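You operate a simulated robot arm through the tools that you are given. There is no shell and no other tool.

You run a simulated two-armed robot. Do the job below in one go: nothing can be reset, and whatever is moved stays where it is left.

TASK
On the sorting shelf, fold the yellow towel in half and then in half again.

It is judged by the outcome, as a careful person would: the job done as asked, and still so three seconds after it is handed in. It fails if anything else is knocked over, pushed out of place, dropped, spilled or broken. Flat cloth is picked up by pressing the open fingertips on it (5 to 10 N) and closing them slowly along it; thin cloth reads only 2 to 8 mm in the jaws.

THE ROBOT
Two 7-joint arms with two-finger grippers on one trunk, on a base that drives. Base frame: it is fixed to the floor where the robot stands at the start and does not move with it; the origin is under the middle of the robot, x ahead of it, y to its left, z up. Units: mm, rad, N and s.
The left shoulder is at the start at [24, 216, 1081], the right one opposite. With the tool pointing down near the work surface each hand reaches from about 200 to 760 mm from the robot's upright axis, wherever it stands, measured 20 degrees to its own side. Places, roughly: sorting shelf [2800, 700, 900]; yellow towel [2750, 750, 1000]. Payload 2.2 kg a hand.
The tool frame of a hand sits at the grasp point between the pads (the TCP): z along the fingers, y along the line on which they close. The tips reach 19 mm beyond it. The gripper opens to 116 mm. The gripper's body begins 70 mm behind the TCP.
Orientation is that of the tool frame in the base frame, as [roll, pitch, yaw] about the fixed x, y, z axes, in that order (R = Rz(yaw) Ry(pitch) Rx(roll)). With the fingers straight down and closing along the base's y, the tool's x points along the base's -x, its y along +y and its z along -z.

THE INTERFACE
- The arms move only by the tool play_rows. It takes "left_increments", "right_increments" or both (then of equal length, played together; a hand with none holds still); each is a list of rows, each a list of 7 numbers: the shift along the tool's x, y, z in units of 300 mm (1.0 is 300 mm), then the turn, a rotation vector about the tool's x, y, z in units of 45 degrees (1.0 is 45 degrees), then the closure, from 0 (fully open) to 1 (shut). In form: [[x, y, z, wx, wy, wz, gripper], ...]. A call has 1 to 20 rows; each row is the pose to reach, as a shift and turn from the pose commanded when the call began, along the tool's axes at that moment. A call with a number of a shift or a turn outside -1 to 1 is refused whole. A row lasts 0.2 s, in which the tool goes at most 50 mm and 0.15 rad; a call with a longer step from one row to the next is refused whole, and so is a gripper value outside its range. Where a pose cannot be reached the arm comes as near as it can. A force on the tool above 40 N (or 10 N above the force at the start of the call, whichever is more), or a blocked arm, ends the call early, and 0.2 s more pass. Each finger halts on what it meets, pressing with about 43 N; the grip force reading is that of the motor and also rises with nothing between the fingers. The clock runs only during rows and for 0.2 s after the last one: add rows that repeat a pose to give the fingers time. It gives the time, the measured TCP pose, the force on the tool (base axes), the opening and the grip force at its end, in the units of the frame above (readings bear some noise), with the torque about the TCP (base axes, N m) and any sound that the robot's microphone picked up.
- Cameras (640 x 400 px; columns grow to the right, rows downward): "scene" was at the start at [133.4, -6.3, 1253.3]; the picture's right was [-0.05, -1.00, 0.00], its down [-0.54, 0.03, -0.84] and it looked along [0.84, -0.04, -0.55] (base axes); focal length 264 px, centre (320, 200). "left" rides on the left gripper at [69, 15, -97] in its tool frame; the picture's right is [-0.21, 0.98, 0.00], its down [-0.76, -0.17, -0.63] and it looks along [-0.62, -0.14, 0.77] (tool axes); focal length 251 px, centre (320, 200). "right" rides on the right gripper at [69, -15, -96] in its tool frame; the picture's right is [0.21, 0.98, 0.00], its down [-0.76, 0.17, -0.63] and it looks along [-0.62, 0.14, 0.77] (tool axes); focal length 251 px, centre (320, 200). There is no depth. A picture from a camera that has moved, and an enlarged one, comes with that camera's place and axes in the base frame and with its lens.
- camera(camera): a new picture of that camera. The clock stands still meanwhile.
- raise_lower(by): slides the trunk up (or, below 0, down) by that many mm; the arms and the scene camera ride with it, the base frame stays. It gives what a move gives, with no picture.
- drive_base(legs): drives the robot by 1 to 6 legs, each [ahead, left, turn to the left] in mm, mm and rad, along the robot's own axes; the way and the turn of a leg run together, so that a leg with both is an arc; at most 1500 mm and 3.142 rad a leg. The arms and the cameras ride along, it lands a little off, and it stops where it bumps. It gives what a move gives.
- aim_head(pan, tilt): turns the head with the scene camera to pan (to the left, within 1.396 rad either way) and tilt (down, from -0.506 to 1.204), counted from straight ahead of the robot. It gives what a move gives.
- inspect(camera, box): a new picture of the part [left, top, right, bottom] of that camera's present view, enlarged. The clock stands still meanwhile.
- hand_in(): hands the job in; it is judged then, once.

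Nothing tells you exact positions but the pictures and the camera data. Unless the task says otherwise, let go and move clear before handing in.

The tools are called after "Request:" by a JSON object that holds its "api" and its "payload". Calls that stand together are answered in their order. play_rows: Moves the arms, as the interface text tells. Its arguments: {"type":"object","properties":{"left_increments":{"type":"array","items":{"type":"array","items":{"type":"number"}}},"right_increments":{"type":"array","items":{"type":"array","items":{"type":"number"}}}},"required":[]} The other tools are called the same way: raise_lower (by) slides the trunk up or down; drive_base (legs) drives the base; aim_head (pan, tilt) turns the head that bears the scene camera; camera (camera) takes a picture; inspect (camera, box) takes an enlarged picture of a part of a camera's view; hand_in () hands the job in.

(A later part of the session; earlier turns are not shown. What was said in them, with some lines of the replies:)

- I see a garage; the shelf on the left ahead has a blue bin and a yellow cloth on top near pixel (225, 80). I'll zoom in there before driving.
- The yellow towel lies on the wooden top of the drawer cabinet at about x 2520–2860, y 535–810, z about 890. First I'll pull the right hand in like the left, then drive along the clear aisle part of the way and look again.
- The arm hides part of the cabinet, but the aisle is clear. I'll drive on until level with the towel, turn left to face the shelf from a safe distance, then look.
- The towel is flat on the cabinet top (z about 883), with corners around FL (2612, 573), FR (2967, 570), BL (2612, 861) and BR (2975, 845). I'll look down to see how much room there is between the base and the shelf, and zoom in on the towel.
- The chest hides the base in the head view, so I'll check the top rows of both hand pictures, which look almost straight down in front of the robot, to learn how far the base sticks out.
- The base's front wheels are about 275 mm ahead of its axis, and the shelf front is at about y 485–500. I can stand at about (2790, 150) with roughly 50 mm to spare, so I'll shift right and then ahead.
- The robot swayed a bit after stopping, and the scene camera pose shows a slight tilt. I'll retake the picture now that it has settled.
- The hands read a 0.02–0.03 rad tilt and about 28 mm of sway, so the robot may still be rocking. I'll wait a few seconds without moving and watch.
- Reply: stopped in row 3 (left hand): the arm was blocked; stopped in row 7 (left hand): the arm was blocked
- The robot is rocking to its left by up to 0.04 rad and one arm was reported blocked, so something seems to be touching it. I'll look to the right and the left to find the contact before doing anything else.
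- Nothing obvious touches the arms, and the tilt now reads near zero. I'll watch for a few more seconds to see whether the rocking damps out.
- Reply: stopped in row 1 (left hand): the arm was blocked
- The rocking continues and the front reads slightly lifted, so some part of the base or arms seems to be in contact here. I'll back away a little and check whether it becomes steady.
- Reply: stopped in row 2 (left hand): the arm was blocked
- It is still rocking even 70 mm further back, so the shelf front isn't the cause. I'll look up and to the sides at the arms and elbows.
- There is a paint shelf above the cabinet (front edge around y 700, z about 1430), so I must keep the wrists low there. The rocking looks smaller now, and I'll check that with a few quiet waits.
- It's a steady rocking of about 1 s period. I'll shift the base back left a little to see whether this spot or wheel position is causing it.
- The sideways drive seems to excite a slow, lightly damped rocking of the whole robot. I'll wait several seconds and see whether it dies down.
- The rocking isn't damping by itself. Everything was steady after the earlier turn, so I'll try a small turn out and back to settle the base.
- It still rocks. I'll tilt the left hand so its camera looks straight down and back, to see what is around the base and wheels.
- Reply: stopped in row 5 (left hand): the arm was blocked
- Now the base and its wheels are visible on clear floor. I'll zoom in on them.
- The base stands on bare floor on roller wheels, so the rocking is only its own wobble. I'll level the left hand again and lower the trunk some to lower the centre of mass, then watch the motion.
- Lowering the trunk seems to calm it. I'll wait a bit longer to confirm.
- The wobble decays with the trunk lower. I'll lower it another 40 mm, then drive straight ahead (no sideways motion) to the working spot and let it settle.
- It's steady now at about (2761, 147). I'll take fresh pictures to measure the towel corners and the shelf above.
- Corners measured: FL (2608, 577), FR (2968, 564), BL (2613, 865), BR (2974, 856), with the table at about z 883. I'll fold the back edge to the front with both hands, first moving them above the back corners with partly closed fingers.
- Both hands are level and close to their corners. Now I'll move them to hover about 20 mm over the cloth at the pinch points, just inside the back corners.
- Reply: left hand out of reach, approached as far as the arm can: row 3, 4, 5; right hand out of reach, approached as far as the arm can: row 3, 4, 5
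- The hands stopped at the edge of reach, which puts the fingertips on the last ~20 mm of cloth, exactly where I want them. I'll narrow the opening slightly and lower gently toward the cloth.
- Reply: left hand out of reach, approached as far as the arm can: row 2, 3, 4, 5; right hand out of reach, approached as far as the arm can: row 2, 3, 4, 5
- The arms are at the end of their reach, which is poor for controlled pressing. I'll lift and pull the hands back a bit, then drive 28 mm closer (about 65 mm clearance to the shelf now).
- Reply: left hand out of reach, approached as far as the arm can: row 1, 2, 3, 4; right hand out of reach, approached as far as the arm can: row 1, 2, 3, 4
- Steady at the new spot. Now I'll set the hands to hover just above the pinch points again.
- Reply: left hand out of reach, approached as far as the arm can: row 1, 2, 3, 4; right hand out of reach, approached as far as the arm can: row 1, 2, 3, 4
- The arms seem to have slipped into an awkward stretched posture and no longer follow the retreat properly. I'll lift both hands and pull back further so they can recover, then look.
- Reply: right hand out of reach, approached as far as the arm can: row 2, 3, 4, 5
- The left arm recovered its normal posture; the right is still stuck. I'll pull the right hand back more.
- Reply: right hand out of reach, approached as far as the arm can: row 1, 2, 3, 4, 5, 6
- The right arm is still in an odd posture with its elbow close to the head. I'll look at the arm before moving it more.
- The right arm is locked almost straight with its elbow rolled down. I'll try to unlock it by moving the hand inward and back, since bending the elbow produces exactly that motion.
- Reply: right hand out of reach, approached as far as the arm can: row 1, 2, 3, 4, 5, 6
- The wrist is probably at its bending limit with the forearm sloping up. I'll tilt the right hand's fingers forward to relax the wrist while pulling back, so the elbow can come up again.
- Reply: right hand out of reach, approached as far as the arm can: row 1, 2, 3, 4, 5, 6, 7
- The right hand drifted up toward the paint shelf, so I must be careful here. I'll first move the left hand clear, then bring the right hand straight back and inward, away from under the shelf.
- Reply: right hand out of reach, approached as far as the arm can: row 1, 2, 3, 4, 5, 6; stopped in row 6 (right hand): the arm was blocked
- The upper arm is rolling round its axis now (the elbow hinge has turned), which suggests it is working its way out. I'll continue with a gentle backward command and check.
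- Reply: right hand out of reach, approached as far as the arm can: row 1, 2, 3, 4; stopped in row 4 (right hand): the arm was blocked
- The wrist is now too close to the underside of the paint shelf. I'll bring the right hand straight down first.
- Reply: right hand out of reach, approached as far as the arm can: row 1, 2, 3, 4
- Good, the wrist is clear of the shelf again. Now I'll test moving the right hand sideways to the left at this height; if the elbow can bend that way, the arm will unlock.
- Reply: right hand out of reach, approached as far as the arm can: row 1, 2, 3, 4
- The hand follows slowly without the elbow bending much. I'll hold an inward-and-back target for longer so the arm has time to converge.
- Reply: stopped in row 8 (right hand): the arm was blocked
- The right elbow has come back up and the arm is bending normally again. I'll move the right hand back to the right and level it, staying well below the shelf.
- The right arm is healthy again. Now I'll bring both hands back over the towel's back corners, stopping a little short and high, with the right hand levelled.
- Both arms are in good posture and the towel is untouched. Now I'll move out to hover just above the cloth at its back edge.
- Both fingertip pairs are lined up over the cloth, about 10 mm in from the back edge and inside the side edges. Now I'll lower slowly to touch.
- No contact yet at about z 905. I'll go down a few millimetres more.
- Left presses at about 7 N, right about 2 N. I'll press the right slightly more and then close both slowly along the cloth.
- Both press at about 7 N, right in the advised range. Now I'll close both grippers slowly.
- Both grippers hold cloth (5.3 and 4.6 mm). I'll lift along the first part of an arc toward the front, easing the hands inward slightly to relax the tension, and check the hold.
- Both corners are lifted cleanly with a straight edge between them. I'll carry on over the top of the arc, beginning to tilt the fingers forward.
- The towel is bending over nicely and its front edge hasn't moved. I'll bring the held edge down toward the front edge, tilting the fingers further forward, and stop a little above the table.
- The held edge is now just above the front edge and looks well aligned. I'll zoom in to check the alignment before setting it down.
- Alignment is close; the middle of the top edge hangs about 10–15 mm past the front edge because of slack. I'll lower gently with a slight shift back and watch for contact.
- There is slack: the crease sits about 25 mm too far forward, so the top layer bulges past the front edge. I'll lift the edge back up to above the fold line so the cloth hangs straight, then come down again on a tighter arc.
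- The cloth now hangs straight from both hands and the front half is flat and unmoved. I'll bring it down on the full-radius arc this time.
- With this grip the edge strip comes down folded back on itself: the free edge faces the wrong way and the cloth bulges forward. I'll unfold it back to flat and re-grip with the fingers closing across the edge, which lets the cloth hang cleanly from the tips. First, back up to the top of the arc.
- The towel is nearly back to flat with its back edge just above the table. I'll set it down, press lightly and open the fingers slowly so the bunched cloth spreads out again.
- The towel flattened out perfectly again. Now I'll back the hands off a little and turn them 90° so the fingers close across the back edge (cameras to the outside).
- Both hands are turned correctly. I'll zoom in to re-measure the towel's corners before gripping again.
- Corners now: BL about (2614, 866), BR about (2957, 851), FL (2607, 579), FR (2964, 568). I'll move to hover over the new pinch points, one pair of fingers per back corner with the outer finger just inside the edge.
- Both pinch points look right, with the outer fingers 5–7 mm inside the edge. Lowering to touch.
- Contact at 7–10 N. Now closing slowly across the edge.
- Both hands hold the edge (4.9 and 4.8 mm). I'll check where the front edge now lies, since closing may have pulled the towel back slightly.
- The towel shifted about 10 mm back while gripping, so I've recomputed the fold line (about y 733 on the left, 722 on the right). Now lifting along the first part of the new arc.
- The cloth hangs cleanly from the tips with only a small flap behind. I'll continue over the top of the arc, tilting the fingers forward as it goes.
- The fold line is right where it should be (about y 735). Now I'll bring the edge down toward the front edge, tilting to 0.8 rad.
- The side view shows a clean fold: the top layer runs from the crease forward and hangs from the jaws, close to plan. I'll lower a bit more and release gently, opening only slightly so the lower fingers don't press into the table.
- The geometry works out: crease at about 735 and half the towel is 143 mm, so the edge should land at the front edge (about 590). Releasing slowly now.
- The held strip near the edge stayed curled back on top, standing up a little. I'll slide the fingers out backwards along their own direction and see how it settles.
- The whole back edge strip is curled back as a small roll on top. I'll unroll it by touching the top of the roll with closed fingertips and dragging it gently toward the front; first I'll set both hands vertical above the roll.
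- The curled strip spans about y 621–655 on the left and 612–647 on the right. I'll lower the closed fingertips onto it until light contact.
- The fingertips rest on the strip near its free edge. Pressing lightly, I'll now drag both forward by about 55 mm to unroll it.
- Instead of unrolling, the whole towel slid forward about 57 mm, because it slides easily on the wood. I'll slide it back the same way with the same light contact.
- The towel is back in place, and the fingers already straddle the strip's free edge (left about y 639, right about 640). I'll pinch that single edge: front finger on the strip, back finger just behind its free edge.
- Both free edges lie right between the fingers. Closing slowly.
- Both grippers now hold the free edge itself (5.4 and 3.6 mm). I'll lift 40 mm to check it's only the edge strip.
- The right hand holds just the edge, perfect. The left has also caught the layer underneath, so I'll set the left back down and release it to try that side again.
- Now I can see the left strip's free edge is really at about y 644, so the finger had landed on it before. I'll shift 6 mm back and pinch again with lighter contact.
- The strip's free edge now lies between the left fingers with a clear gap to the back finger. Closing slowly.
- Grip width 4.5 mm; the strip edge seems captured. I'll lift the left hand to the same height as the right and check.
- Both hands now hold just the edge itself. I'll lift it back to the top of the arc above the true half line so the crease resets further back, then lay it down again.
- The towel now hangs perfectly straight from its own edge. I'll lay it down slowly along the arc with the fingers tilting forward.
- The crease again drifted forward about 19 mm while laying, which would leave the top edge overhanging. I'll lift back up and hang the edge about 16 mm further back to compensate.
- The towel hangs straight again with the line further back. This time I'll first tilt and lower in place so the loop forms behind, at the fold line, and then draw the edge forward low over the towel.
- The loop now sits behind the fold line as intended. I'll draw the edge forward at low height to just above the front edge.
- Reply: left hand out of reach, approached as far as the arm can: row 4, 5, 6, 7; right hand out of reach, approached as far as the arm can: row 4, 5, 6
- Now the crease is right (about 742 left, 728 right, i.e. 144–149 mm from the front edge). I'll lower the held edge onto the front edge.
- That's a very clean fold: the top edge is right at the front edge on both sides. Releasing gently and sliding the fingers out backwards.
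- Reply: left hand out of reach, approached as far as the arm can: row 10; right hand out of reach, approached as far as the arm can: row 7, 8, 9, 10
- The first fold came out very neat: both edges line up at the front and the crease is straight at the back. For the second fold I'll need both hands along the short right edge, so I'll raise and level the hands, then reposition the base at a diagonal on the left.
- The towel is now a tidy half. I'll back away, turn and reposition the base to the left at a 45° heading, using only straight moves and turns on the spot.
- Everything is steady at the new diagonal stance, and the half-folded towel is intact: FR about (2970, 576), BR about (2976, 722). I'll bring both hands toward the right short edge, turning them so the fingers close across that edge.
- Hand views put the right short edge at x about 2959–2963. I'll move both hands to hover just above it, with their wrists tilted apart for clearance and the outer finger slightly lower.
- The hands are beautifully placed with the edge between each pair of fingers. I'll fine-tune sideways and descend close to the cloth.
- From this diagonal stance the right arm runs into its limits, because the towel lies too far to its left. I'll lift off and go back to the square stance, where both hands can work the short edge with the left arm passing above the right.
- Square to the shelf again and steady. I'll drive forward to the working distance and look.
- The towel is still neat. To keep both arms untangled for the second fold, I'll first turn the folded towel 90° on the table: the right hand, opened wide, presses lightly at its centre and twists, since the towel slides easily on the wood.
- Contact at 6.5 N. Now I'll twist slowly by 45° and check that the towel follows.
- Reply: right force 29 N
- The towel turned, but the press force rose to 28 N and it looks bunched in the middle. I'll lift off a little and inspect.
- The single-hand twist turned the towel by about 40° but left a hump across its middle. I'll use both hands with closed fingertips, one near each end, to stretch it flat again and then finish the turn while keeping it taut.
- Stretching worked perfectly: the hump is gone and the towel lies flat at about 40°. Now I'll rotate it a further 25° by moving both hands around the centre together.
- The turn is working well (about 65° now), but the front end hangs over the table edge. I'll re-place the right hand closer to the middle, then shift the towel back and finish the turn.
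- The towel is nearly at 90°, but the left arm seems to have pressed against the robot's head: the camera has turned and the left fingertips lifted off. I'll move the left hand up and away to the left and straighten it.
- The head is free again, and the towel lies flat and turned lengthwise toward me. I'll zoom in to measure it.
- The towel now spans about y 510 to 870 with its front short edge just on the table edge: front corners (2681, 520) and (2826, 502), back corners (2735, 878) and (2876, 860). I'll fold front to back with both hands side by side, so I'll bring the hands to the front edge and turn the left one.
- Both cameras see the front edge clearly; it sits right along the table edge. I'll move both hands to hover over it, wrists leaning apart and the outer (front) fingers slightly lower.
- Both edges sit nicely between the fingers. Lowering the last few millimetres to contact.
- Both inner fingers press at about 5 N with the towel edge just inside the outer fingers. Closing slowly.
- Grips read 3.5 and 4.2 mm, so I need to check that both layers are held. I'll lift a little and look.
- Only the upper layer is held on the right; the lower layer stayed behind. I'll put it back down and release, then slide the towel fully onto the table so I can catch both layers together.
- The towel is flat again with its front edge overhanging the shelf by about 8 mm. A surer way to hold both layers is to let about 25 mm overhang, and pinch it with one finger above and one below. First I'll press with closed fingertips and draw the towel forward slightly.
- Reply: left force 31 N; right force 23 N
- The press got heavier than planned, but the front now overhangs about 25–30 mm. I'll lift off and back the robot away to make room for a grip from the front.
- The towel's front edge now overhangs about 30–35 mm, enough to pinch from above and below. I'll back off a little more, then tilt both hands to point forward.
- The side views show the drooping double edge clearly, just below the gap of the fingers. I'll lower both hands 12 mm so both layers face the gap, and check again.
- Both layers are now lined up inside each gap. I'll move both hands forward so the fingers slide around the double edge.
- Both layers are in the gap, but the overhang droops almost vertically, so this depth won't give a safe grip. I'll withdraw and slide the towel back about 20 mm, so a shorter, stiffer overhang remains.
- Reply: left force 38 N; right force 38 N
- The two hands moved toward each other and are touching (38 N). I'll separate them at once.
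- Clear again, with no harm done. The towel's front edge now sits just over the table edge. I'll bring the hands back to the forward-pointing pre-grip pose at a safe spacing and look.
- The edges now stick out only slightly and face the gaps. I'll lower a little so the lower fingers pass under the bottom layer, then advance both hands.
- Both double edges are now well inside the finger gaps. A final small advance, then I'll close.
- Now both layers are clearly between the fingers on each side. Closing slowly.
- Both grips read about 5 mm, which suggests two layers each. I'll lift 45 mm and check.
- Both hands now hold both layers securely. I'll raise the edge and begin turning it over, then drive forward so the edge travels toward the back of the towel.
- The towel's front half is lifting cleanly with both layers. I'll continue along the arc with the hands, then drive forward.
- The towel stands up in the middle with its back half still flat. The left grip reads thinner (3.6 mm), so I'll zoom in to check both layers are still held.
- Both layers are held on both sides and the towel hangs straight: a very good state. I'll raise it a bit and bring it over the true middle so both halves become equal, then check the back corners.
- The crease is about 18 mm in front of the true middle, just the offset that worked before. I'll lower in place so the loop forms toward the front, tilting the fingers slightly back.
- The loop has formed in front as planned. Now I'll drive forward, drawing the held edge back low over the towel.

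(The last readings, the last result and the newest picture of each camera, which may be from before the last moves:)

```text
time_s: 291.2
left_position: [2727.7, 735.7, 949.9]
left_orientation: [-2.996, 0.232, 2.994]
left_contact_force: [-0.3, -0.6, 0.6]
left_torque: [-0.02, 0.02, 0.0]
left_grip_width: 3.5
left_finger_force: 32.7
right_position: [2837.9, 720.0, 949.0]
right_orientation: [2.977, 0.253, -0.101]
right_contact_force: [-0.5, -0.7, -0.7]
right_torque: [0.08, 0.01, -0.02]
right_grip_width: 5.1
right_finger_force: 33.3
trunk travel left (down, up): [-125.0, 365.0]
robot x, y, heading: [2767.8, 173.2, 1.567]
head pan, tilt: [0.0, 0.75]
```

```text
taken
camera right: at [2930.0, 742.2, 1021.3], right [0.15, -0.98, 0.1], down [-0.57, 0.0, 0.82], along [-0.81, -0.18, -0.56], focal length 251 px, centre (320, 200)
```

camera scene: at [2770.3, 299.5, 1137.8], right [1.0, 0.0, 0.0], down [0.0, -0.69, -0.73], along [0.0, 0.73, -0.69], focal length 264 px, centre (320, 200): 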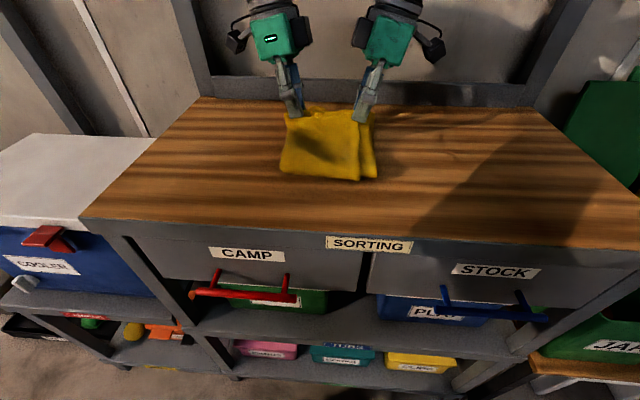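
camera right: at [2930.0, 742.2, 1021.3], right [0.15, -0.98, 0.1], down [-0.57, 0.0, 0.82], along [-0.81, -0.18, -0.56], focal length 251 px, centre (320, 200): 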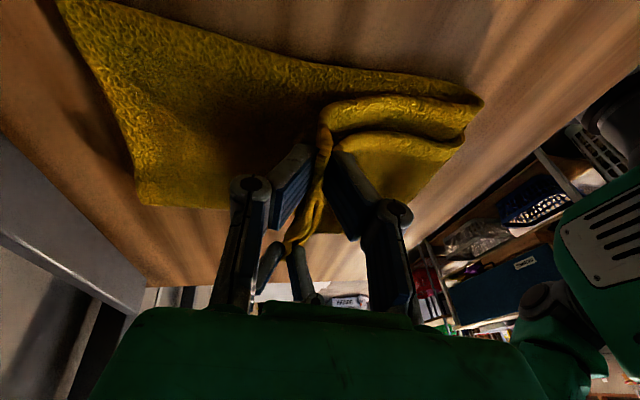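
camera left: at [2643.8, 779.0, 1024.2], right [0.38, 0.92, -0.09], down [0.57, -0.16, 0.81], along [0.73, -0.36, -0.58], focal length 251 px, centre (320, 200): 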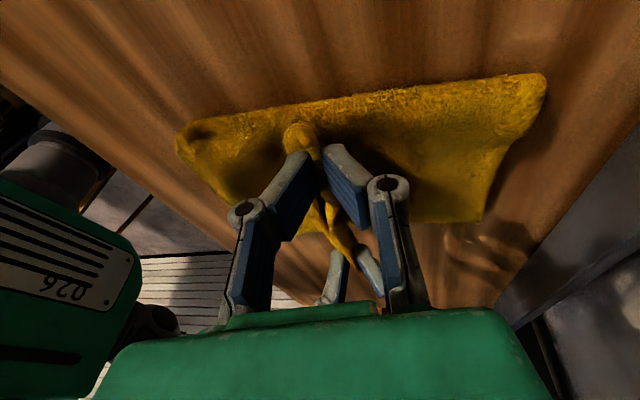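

Very good. Measured back corners: about (2741, 851) and (2882, 830). I'll keep drawing the edge back, bringing the finger tilt forward for reach, and stop just short to check.

Request:
{"api": "play_rows", "payload": {"left_increments": [[-0.004, 0.037, 0.004, -0.065, 0, 0, 1], [-0.007, 0.074, 0.007, -0.13, 0, 0, 1], [-0.011, 0.111, 0.011, -0.19, 0, 0, 1], [-0.014, 0.148, 0.015, -0.26, 0, 0, 1], [-0.018, 0.185, 0.019, -0.32, 0, 0, 1], [-0.021, 0.222, 0.022, -0.39, 0, 0, 1], [-0.025, 0.259, 0.026, -0.45, 0, 0, 1], [-0.025, 0.259, 0.026, -0.45, 0, 0, 1]], "right_increments": [[0.007, -0.036, 0, 0.065, 0, 0, 1], [0.015, -0.073, 0, 0.13, 0, 0, 1], [0.022, -0.109, 0, 0.19, 0, 0, 1], [0.03, -0.145, 0, 0.26, 0, 0, 1], [0.037, -0.181, 0, 0.32, 0, 0, 1], [0.045, -0.218, 0, 0.39, 0, 0, 1], [0.052, -0.254, 0, 0.45, 0, 0, 1], [0.052, -0.254, 0, 0.45, 0, 0, 1]]}}

Request:
{"api": "camera", "payload": {"camera": "scene"}}

Request:
{"api": "camera", "payload": {"camera": "left"}}

Request:
{"api": "camera", "payload": {"camera": "right"}}

```text
time_s: 293.0
left_position: [2751.9, 804.9, 936.0]
left_orientation: [2.929, 0.23, 2.994]
left_contact_force: [-0.7, 0.1, -0.9]
left_torque: [-0.02, 0.01, 0.02]
left_grip_width: 3.8
left_finger_force: 32.8
right_position: [2857.9, 790.6, 935.5]
right_orientation: [-2.948, 0.253, -0.102]
right_contact_force: [0.5, -0.1, -0.8]
right_torque: [-0.08, 0.01, 0.03]
right_grip_width: 5.2
right_finger_force: 33.6
trunk travel left (down, up): [-125.0, 365.0]
robot x, y, heading: [2768.7, 171.8, 1.568]
head pan, tilt: [0.0, 0.75]
```

```text
taken
camera scene: at [2770.1, 298.3, 1138.0], right [1.0, 0.0, 0.0], down [0.0, -0.69, -0.73], along [0.0, 0.73, -0.69], focal length 264 px, centre (320, 200)
```

scene: 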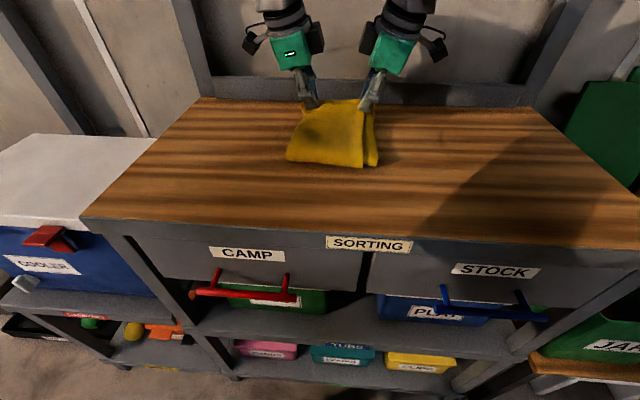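

```text
taken
camera left: at [2661.1, 814.5, 1014.6], right [0.3, 0.92, 0.25], down [0.55, -0.38, 0.74], along [0.78, -0.09, -0.62], focal length 251 px, centre (320, 200)
```

left: 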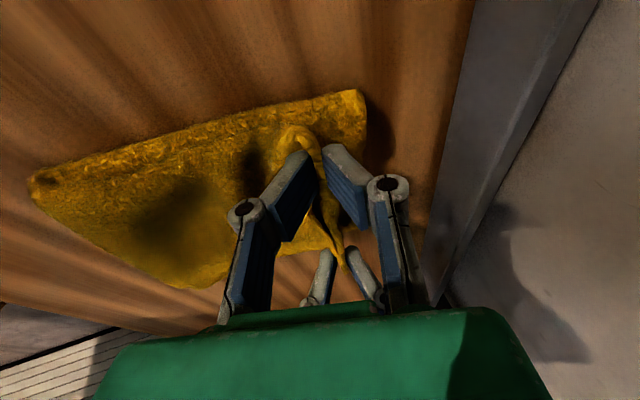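

```text
taken
camera right: at [2947.6, 776.7, 1013.4], right [0.06, -0.97, -0.24], down [-0.61, -0.22, 0.76], along [-0.79, 0.1, -0.61], focal length 251 px, centre (320, 200)
```

right: 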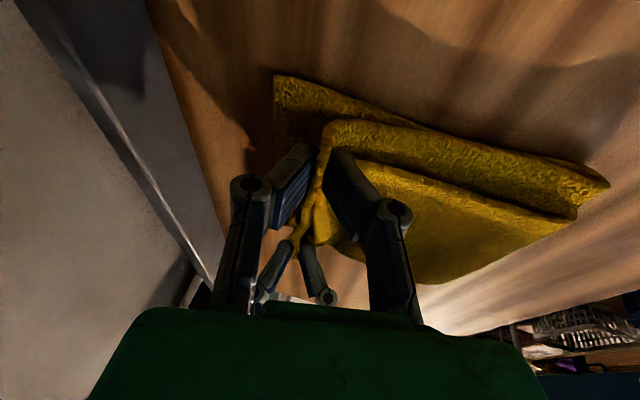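

The quarter fold is forming very nicely. I'll bring the edge down onto the back edge with a final diagonal move.

Request:
{"api": "play_rows", "payload": {"left_increments": [[0.003, 0.02, 0.018, 0, 0, 0, 1], [0.007, 0.042, 0.036, 0, 0, 0, 1], [0.01, 0.064, 0.0535, 0, 0, 0, 1], [0.013, 0.077, 0.073, 0, 0, 0, 1], [0.016, 0.0905, 0.0927, 0, 0, 0, 1], [0.016, 0.0905, 0.0927, 0, 0, 0, 1]], "right_increments": [[0.004, -0.019, 0.017, 0, 0, 0, 1], [0.009, -0.039, 0.034, 0, 0, 0, 1], [0.013, -0.0587, 0.05, 0, 0, 0, 1], [0.019, -0.073, 0.068, 0, 0, 0, 1], [0.0257, -0.0865, 0.0857, 0, 0, 0, 1], [0.0257, -0.0865, 0.0857, 0, 0, 0, 1]]}}

Request:
{"api": "camera", "payload": {"camera": "scene"}}

Request:
{"api": "camera", "payload": {"camera": "left"}}

Request:
{"api": "camera", "payload": {"camera": "right"}}

```text
time_s: 294.4
left_position: [2755.6, 837.6, 914.3]
left_orientation: [2.929, 0.229, 2.992]
left_contact_force: [0.9, -1.4, 4.1]
left_torque: [-0.07, 0.0, 0.0]
left_grip_width: 3.7
left_finger_force: 32.7
right_position: [2862.6, 818.6, 915.5]
right_orientation: [-2.949, 0.253, -0.101]
right_contact_force: [-1.2, 0.1, 0.7]
right_torque: [-0.1, 0.06, 0.04]
right_grip_width: 5.1
right_finger_force: 33.6
trunk travel left (down, up): [-125.0, 365.0]
robot x, y, heading: [2767.5, 174.9, 1.572]
head pan, tilt: [0.0, 0.75]
```

```text
taken
camera scene: at [2770.2, 297.9, 1138.1], right [1.0, 0.0, 0.0], down [0.0, -0.69, -0.73], along [0.0, 0.73, -0.69], focal length 264 px, centre (320, 200)
```

scene: 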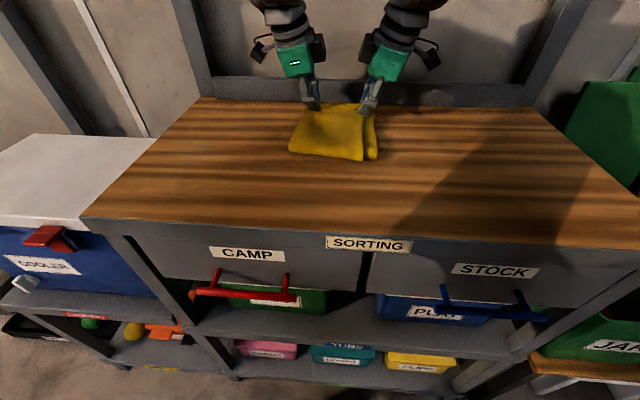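

```text
taken
camera left: at [2665.2, 846.1, 993.0], right [0.3, 0.92, 0.25], down [0.55, -0.38, 0.74], along [0.78, -0.09, -0.62], focal length 251 px, centre (320, 200)
```

left: 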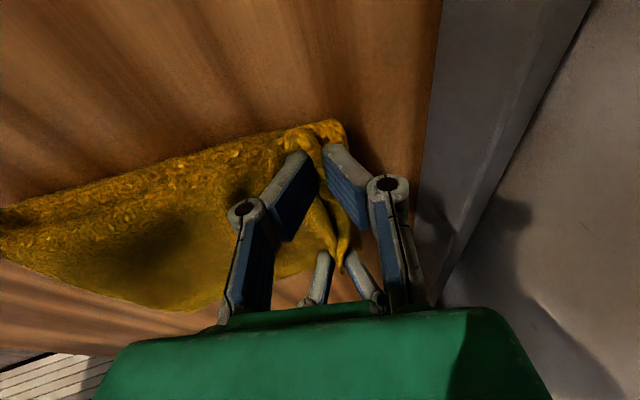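

```text
taken
camera right: at [2952.8, 806.1, 991.9], right [0.06, -0.97, -0.24], down [-0.61, -0.22, 0.76], along [-0.79, 0.1, -0.61], focal length 251 px, centre (320, 200)
```

right: 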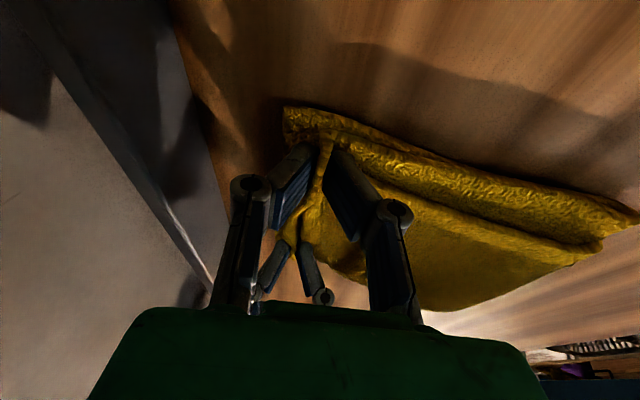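

Request:
{"api": "inspect", "payload": {"camera": "left", "box": [200, 80, 440, 230]}}

Request:
{"api": "inspect", "payload": {"camera": "right", "box": [220, 80, 460, 230]}}

Request:
{"api": "inspect", "payload": {"camera": "scene", "box": [260, 80, 420, 180]}}

```text
2.67 times, centred on (320, 155) of left
camera zoom: at [2665.2, 846.1, 993.0], right [0.3, 0.92, 0.25], down [0.55, -0.38, 0.74], along [0.78, -0.09, -0.62], focal length 670 px, centre (320, 320)
```

zoom: 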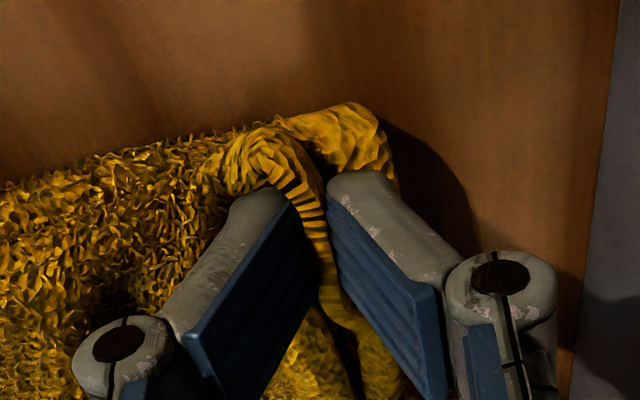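

```text
2.67 times, centred on (340, 155) of right
camera zoom: at [2952.8, 806.1, 991.9], right [0.06, -0.97, -0.24], down [-0.61, -0.22, 0.76], along [-0.79, 0.1, -0.61], focal length 670 px, centre (267, 320)
```

zoom: 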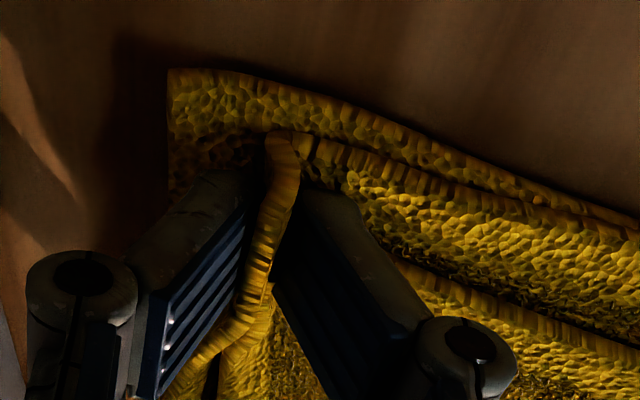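

```text
4.00 times, centred on (340, 130) of scene
camera zoom: at [2770.2, 297.9, 1138.1], right [1.0, 0.0, 0.0], down [0.0, -0.69, -0.73], along [0.0, 0.73, -0.69], focal length 1057 px, centre (240, 480)
```

zoom: 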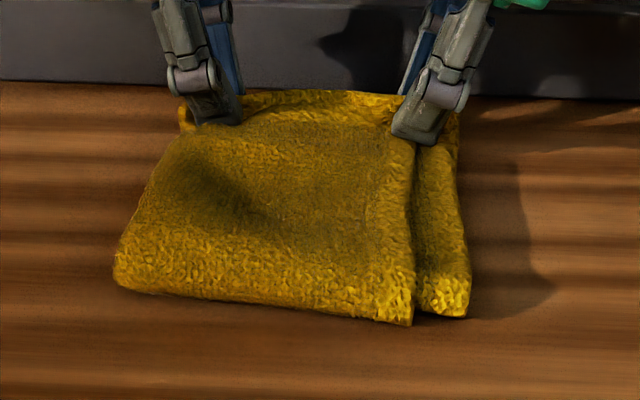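

This is a clean quarter fold. The right end of the top edge is about 15 mm short of the back edge, so I'll nudge it back a little before releasing.

Request:
{"api": "play_rows", "payload": {"left_increments": [[0.006, 0.006, 0, 0, 0, 0, 1], [0.0115, 0.012, 0, 0, 0, 0, 1], [0.0115, 0.012, 0, 0, 0, 0, 1]], "right_increments": [[0.003, -0.017, 0.002, 0, 0, 0, 1], [0.0063, -0.036, 0.005, 0, 0, 0, 1], [0.0063, -0.04, 0.005, 0, 0, 0, 1]]}}

Request:
{"api": "play_rows", "payload": {"left_increments": [[0, 0, -0.006, 0, 0, 0, 1], [0, 0, -0.008, 0, 0, 0, 0.97], [0, 0, -0.01, 0, 0, 0, 0.94], [0, 0, -0.01, 0, 0, 0, 0.91], [0, 0, -0.01, 0, 0, 0, 0.88], [0, 0, -0.01, 0, 0, 0, 0.86], [0, 0, -0.01, 0, 0, 0, 0.86], [0, 0, -0.05, 0, 0, 0, 0.86], [0, 0, -0.11, 0, 0, 0, 0.86], [0, 0, -0.2, 0, 0, 0, 0.86], [0, 0, -0.3, 0, 0, 0, 0.86]], "right_increments": [[0, 0, -0.006, 0, 0, 0, 1], [0, 0, -0.008, 0, 0, 0, 0.97], [0, 0, -0.01, 0, 0, 0, 0.94], [0, 0, -0.01, 0, 0, 0, 0.91], [0, 0, -0.01, 0, 0, 0, 0.88], [0, 0, -0.01, 0, 0, 0, 0.86], [0, 0, -0.01, 0, 0, 0, 0.86], [0, 0, -0.05, 0, 0, 0, 0.86], [0, 0, -0.11, 0, 0, 0, 0.86], [0, 0, -0.2, 0, 0, 0, 0.86], [0, 0, -0.3, 0, 0, 0, 0.86]]}}

Request:
{"api": "camera", "payload": {"camera": "scene"}}

Request:
{"api": "inspect", "payload": {"camera": "scene", "box": [260, 80, 420, 180]}}

Request:
{"api": "camera", "payload": {"camera": "left"}}

Request:
{"api": "camera", "payload": {"camera": "right"}}

```text
time_s: 295.2
left_position: [2753.3, 840.0, 914.3]
left_orientation: [2.93, 0.23, 2.99]
left_contact_force: [2.0, -1.5, 4.4]
left_torque: [-0.09, -0.03, 0.02]
left_grip_width: 3.8
left_finger_force: 32.0
right_position: [2865.5, 832.3, 915.5]
right_orientation: [-2.949, 0.255, -0.1]
right_contact_force: [-2.6, -0.7, 1.0]
right_torque: [-0.06, 0.04, -0.03]
right_grip_width: 5.1
right_finger_force: 33.5
trunk travel left (down, up): [-125.0, 365.0]
robot x, y, heading: [2767.4, 174.2, 1.571]
head pan, tilt: [0.0, 0.75]
```

```text
time_s: 297.6
left_position: [2729.1, 823.2, 1000.6]
left_orientation: [2.929, 0.23, 2.994]
left_contact_force: [-0.3, 0.9, 1.3]
left_torque: [0.01, 0.0, -0.01]
left_grip_width: 16.2
left_finger_force: 0.0
right_position: [2886.1, 811.1, 1003.8]
right_orientation: [-2.949, 0.255, -0.102]
right_contact_force: [0.3, -1.8, -0.6]
right_torque: [0.05, -0.02, 0.02]
right_grip_width: 16.4
right_finger_force: 0.1
trunk travel left (down, up): [-125.0, 365.0]
robot x, y, heading: [2767.3, 171.8, 1.569]
head pan, tilt: [0.0, 0.75]
```

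```text
taken
camera scene: at [2770.1, 297.1, 1138.2], right [1.0, 0.0, 0.0], down [0.0, -0.68, -0.73], along [0.0, 0.73, -0.68], focal length 264 px, centre (320, 200)
```

scene: 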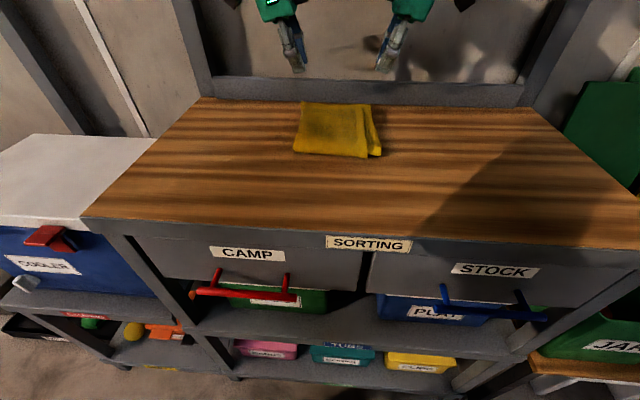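

```text
4.00 times, centred on (340, 130) of scene
camera zoom: at [2770.1, 297.1, 1138.2], right [1.0, 0.0, 0.0], down [0.0, -0.68, -0.73], along [0.0, 0.73, -0.68], focal length 1057 px, centre (240, 480)
```

zoom: 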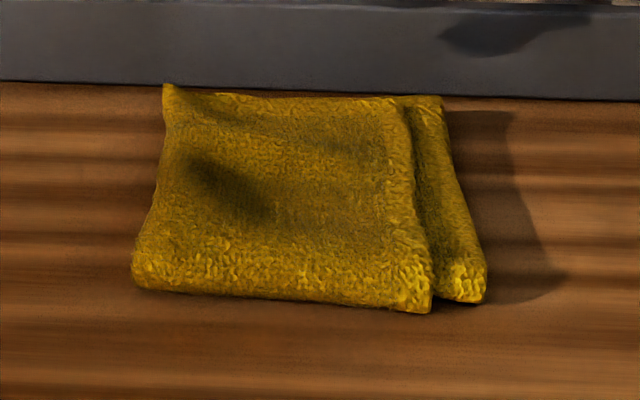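

```text
taken
camera left: at [2638.8, 832.2, 1079.0], right [0.3, 0.92, 0.25], down [0.55, -0.38, 0.74], along [0.78, -0.09, -0.62], focal length 251 px, centre (320, 200)
```

left: 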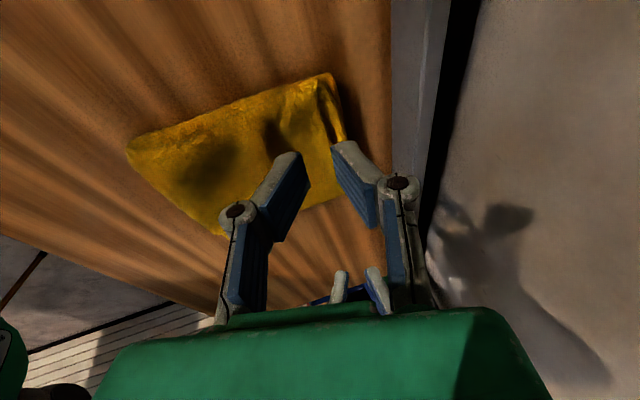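

```text
taken
camera right: at [2975.1, 798.2, 1080.1], right [0.06, -0.97, -0.24], down [-0.61, -0.22, 0.76], along [-0.79, 0.1, -0.61], focal length 251 px, centre (320, 200)
```

right: 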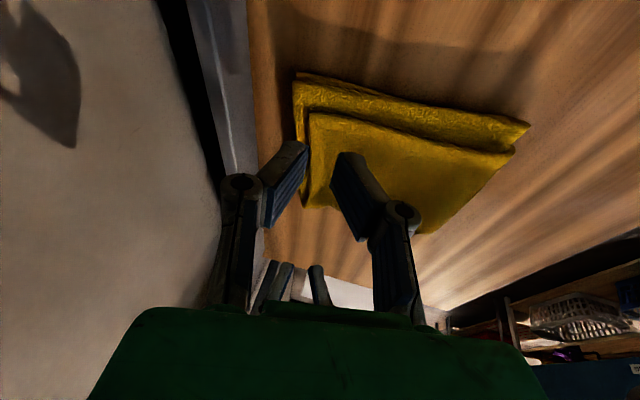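

The towel is now folded in half twice: a tidy four-layer rectangle lying flat on the shelf. I'll pull both hands clear and check it and the surroundings.

Request:
{"api": "play_rows", "payload": {"left_increments": [[-0.008, -0.11, -0.043, 0, 0, 0, 0.86], [-0.015, -0.227, -0.086, 0, 0, 0, 0.86], [-0.023, -0.34, -0.128, 0, 0, 0, 0.86], [-0.03, -0.454, -0.171, 0, 0, 0, 0.86], [-0.038, -0.567, -0.214, 0, 0, 0, 0.86], [-0.045, -0.68, -0.256, 0, 0, 0, 0.86], [-0.053, -0.794, -0.299, 0, 0, 0, 0.86]], "right_increments": [[0.02, 0.11, -0.047, 0, 0, 0, 0.86], [0.04, 0.22, -0.094, 0, 0, 0, 0.86], [0.062, 0.33, -0.141, 0, 0, 0, 0.86], [0.083, 0.44, -0.188, 0, 0, 0, 0.86], [0.104, 0.55, -0.236, 0, 0, 0, 0.86], [0.125, 0.66, -0.283, 0, 0, 0, 0.86], [0.145, 0.77, -0.33, 0, 0, 0, 0.86]]}}

Request:
{"api": "camera", "payload": {"camera": "scene"}}

Request:
{"api": "inspect", "payload": {"camera": "scene", "box": [260, 80, 420, 180]}}

```text
time_s: 299.2
left_position: [2701.2, 573.1, 1037.1]
left_orientation: [2.929, 0.23, 2.992]
left_contact_force: [-0.2, 0.5, -0.1]
left_torque: [0.04, 0.04, 0.04]
left_grip_width: 16.1
left_finger_force: 0.1
right_position: [2918.2, 560.3, 1040.3]
right_orientation: [-2.949, 0.255, -0.102]
right_contact_force: [0.8, -0.3, 0.7]
right_torque: [0.01, 0.0, -0.02]
right_grip_width: 16.2
right_finger_force: 0.1
trunk travel left (down, up): [-125.0, 365.0]
robot x, y, heading: [2772.0, 172.2, 1.57]
head pan, tilt: [0.0, 0.75]
```

```text
taken
camera scene: at [2771.7, 293.9, 1138.4], right [1.0, 0.0, 0.0], down [0.0, -0.68, -0.73], along [0.0, 0.73, -0.68], focal length 264 px, centre (320, 200)
```

scene: 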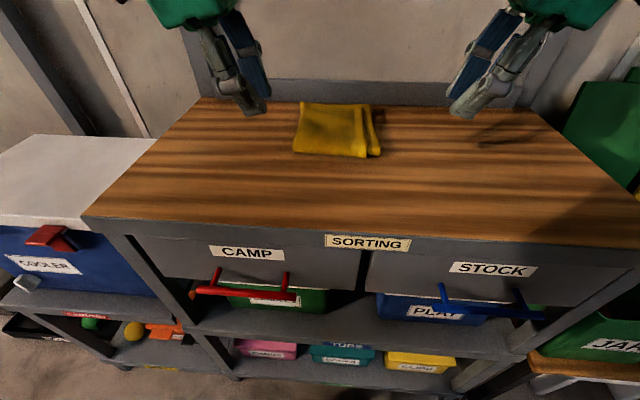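

```text
4.00 times, centred on (340, 130) of scene
camera zoom: at [2771.7, 293.9, 1138.4], right [1.0, 0.0, 0.0], down [0.0, -0.68, -0.73], along [0.0, 0.73, -0.68], focal length 1057 px, centre (240, 480)
```

zoom: 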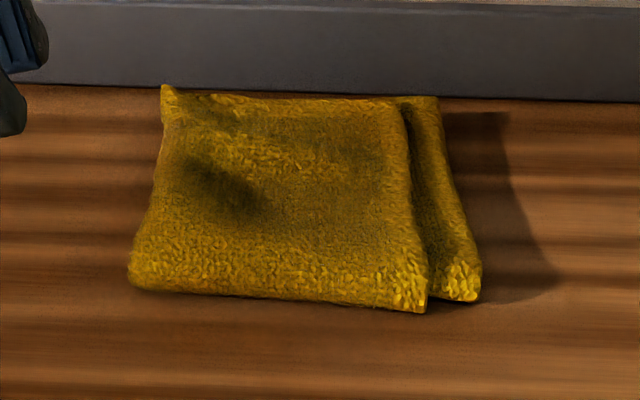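

The fold is holding. I'll back the robot away, look at the shelf above and around to make sure nothing was disturbed, and check that the towel stays put.

Request:
{"api": "drive_base", "payload": {"legs": [[-120, 0, 0]]}}

Request:
{"api": "aim_head", "payload": {"pan": 0.0, "tilt": -0.1}}

Request:
{"api": "camera", "payload": {"camera": "scene"}}

Request:
{"api": "aim_head", "payload": {"pan": 0.0, "tilt": 0.7}}

Request:
{"api": "camera", "payload": {"camera": "scene"}}

Request:
{"api": "inspect", "payload": {"camera": "scene", "box": [240, 60, 400, 160]}}

```text
time_s: 300.4
left_position: [2698.8, 454.9, 1036.9]
left_orientation: [2.928, 0.23, 2.991]
left_contact_force: [-1.1, -0.6, -0.2]
left_torque: [0.05, 0.01, -0.02]
left_grip_width: 16.0
left_finger_force: 0.0
right_position: [2915.7, 442.8, 1039.7]
right_orientation: [-2.947, 0.253, -0.105]
right_contact_force: [0.4, 0.2, 0.2]
right_torque: [0.0, -0.02, 0.01]
right_grip_width: 16.3
right_finger_force: 0.1
trunk travel left (down, up): [-125.0, 365.0]
robot x, y, heading: [2767.4, 57.0, 1.573]
head pan, tilt: [0.0, 0.75]
```

```text
time_s: 301.6
left_position: [2699.6, 454.4, 1037.9]
left_orientation: [2.925, 0.231, 2.99]
left_contact_force: [0.8, 0.1, 0.4]
left_torque: [0.0, -0.02, 0.02]
left_grip_width: 16.2
left_finger_force: 0.1
right_position: [2919.2, 441.5, 1039.8]
right_orientation: [-2.946, 0.255, -0.103]
right_contact_force: [0.9, 0.8, 0.2]
right_torque: [-0.02, -0.01, -0.05]
right_grip_width: 16.1
right_finger_force: 0.2
trunk travel left (down, up): [-125.0, 365.0]
robot x, y, heading: [2768.8, 56.9, 1.571]
head pan, tilt: [0.0, -0.099]
```

```text
taken
camera scene: at [2770.4, 182.6, 1215.1], right [1.0, 0.0, 0.0], down [0.0, 0.1, -1.0], along [0.0, 1.0, 0.1], focal length 264 px, centre (320, 200)
```

scene: 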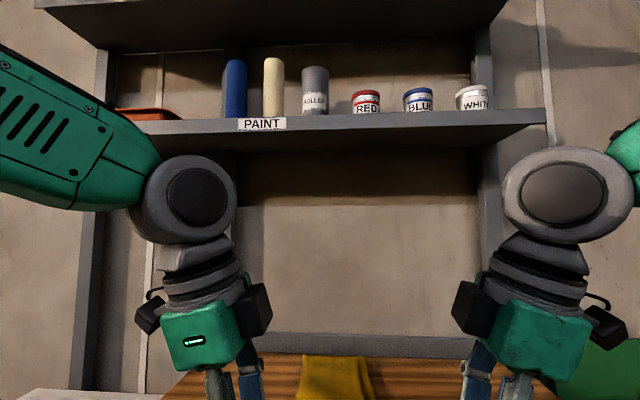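

```text
time_s: 302.8
left_position: [2700.0, 454.8, 1037.4]
left_orientation: [2.927, 0.231, 2.99]
left_contact_force: [-0.4, -0.6, -1.1]
left_torque: [-0.01, 0.01, 0.01]
left_grip_width: 16.0
left_finger_force: 0.1
right_position: [2916.8, 442.4, 1040.7]
right_orientation: [-2.945, 0.254, -0.102]
right_contact_force: [-0.4, 0.4, 0.0]
right_torque: [0.01, -0.01, 0.04]
right_grip_width: 16.4
right_finger_force: 0.0
trunk travel left (down, up): [-125.0, 365.0]
robot x, y, heading: [2766.5, 54.1, 1.57]
head pan, tilt: [0.0, 0.7]
```

```text
taken
camera scene: at [2770.2, 180.3, 1142.5], right [1.0, 0.0, 0.0], down [0.0, -0.65, -0.76], along [0.0, 0.76, -0.65], focal length 264 px, centre (320, 200)
```

scene: 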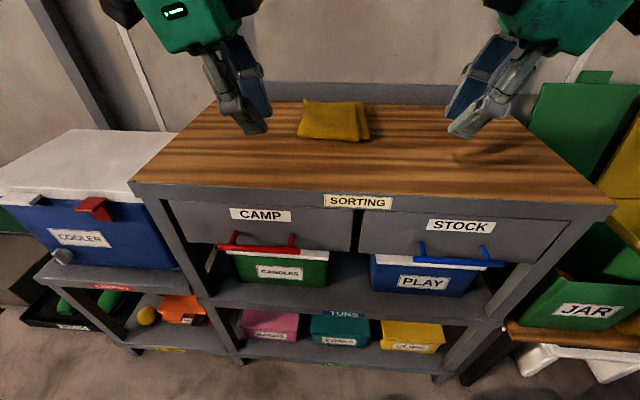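

```text
4.00 times, centred on (320, 110) of scene
camera zoom: at [2770.2, 180.3, 1142.5], right [1.0, 0.0, 0.0], down [0.0, -0.65, -0.76], along [0.0, 0.76, -0.65], focal length 1057 px, centre (320, 560)
```

zoom: 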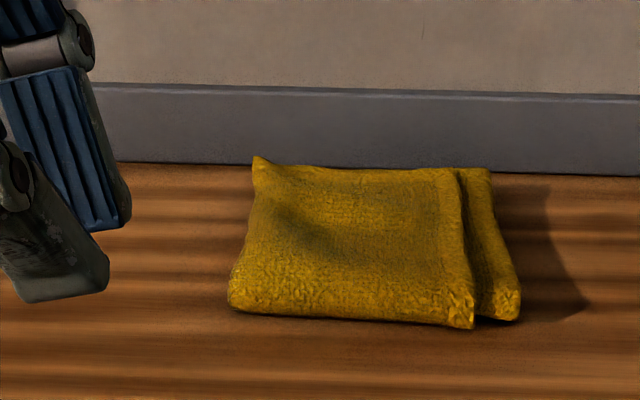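

The towel is folded in half and in half again. It lies flat on the sorting shelf and has stayed that way for several seconds after release. The cans above, the bins and the drawers are all in place, and both hands are clear, so I'm handing in the job.

Request:
{"api": "hand_in", "payload": {}}

```text
The job is handed in.
```

The yellow towel is folded in half and then in half again. It lies flat on the sorting shelf as a four-layer rectangle, about a quarter of its original size.

- **Alignment:** The last picture shows one layer about 20 mm in from the rest along the right side. One back corner also sticks up slightly. I left both, because pressing and dragging moved the whole stack rather than a single layer.
- **Position:** It ended up turned about 90° from how it first lay, because the second fold was easier to make lengthwise.
- **Surroundings:** The paint cans above, the bins, the cooler and the drawers looked undisturbed in the final pictures. Both hands had let go and the robot had backed away, and the fold held for about five seconds before I handed in.

Along the way the two hands pressed against each other once, and the left arm once pushed the head camera aside. Both cleared as soon as I moved the hands apart, and nothing was knocked over or dropped.
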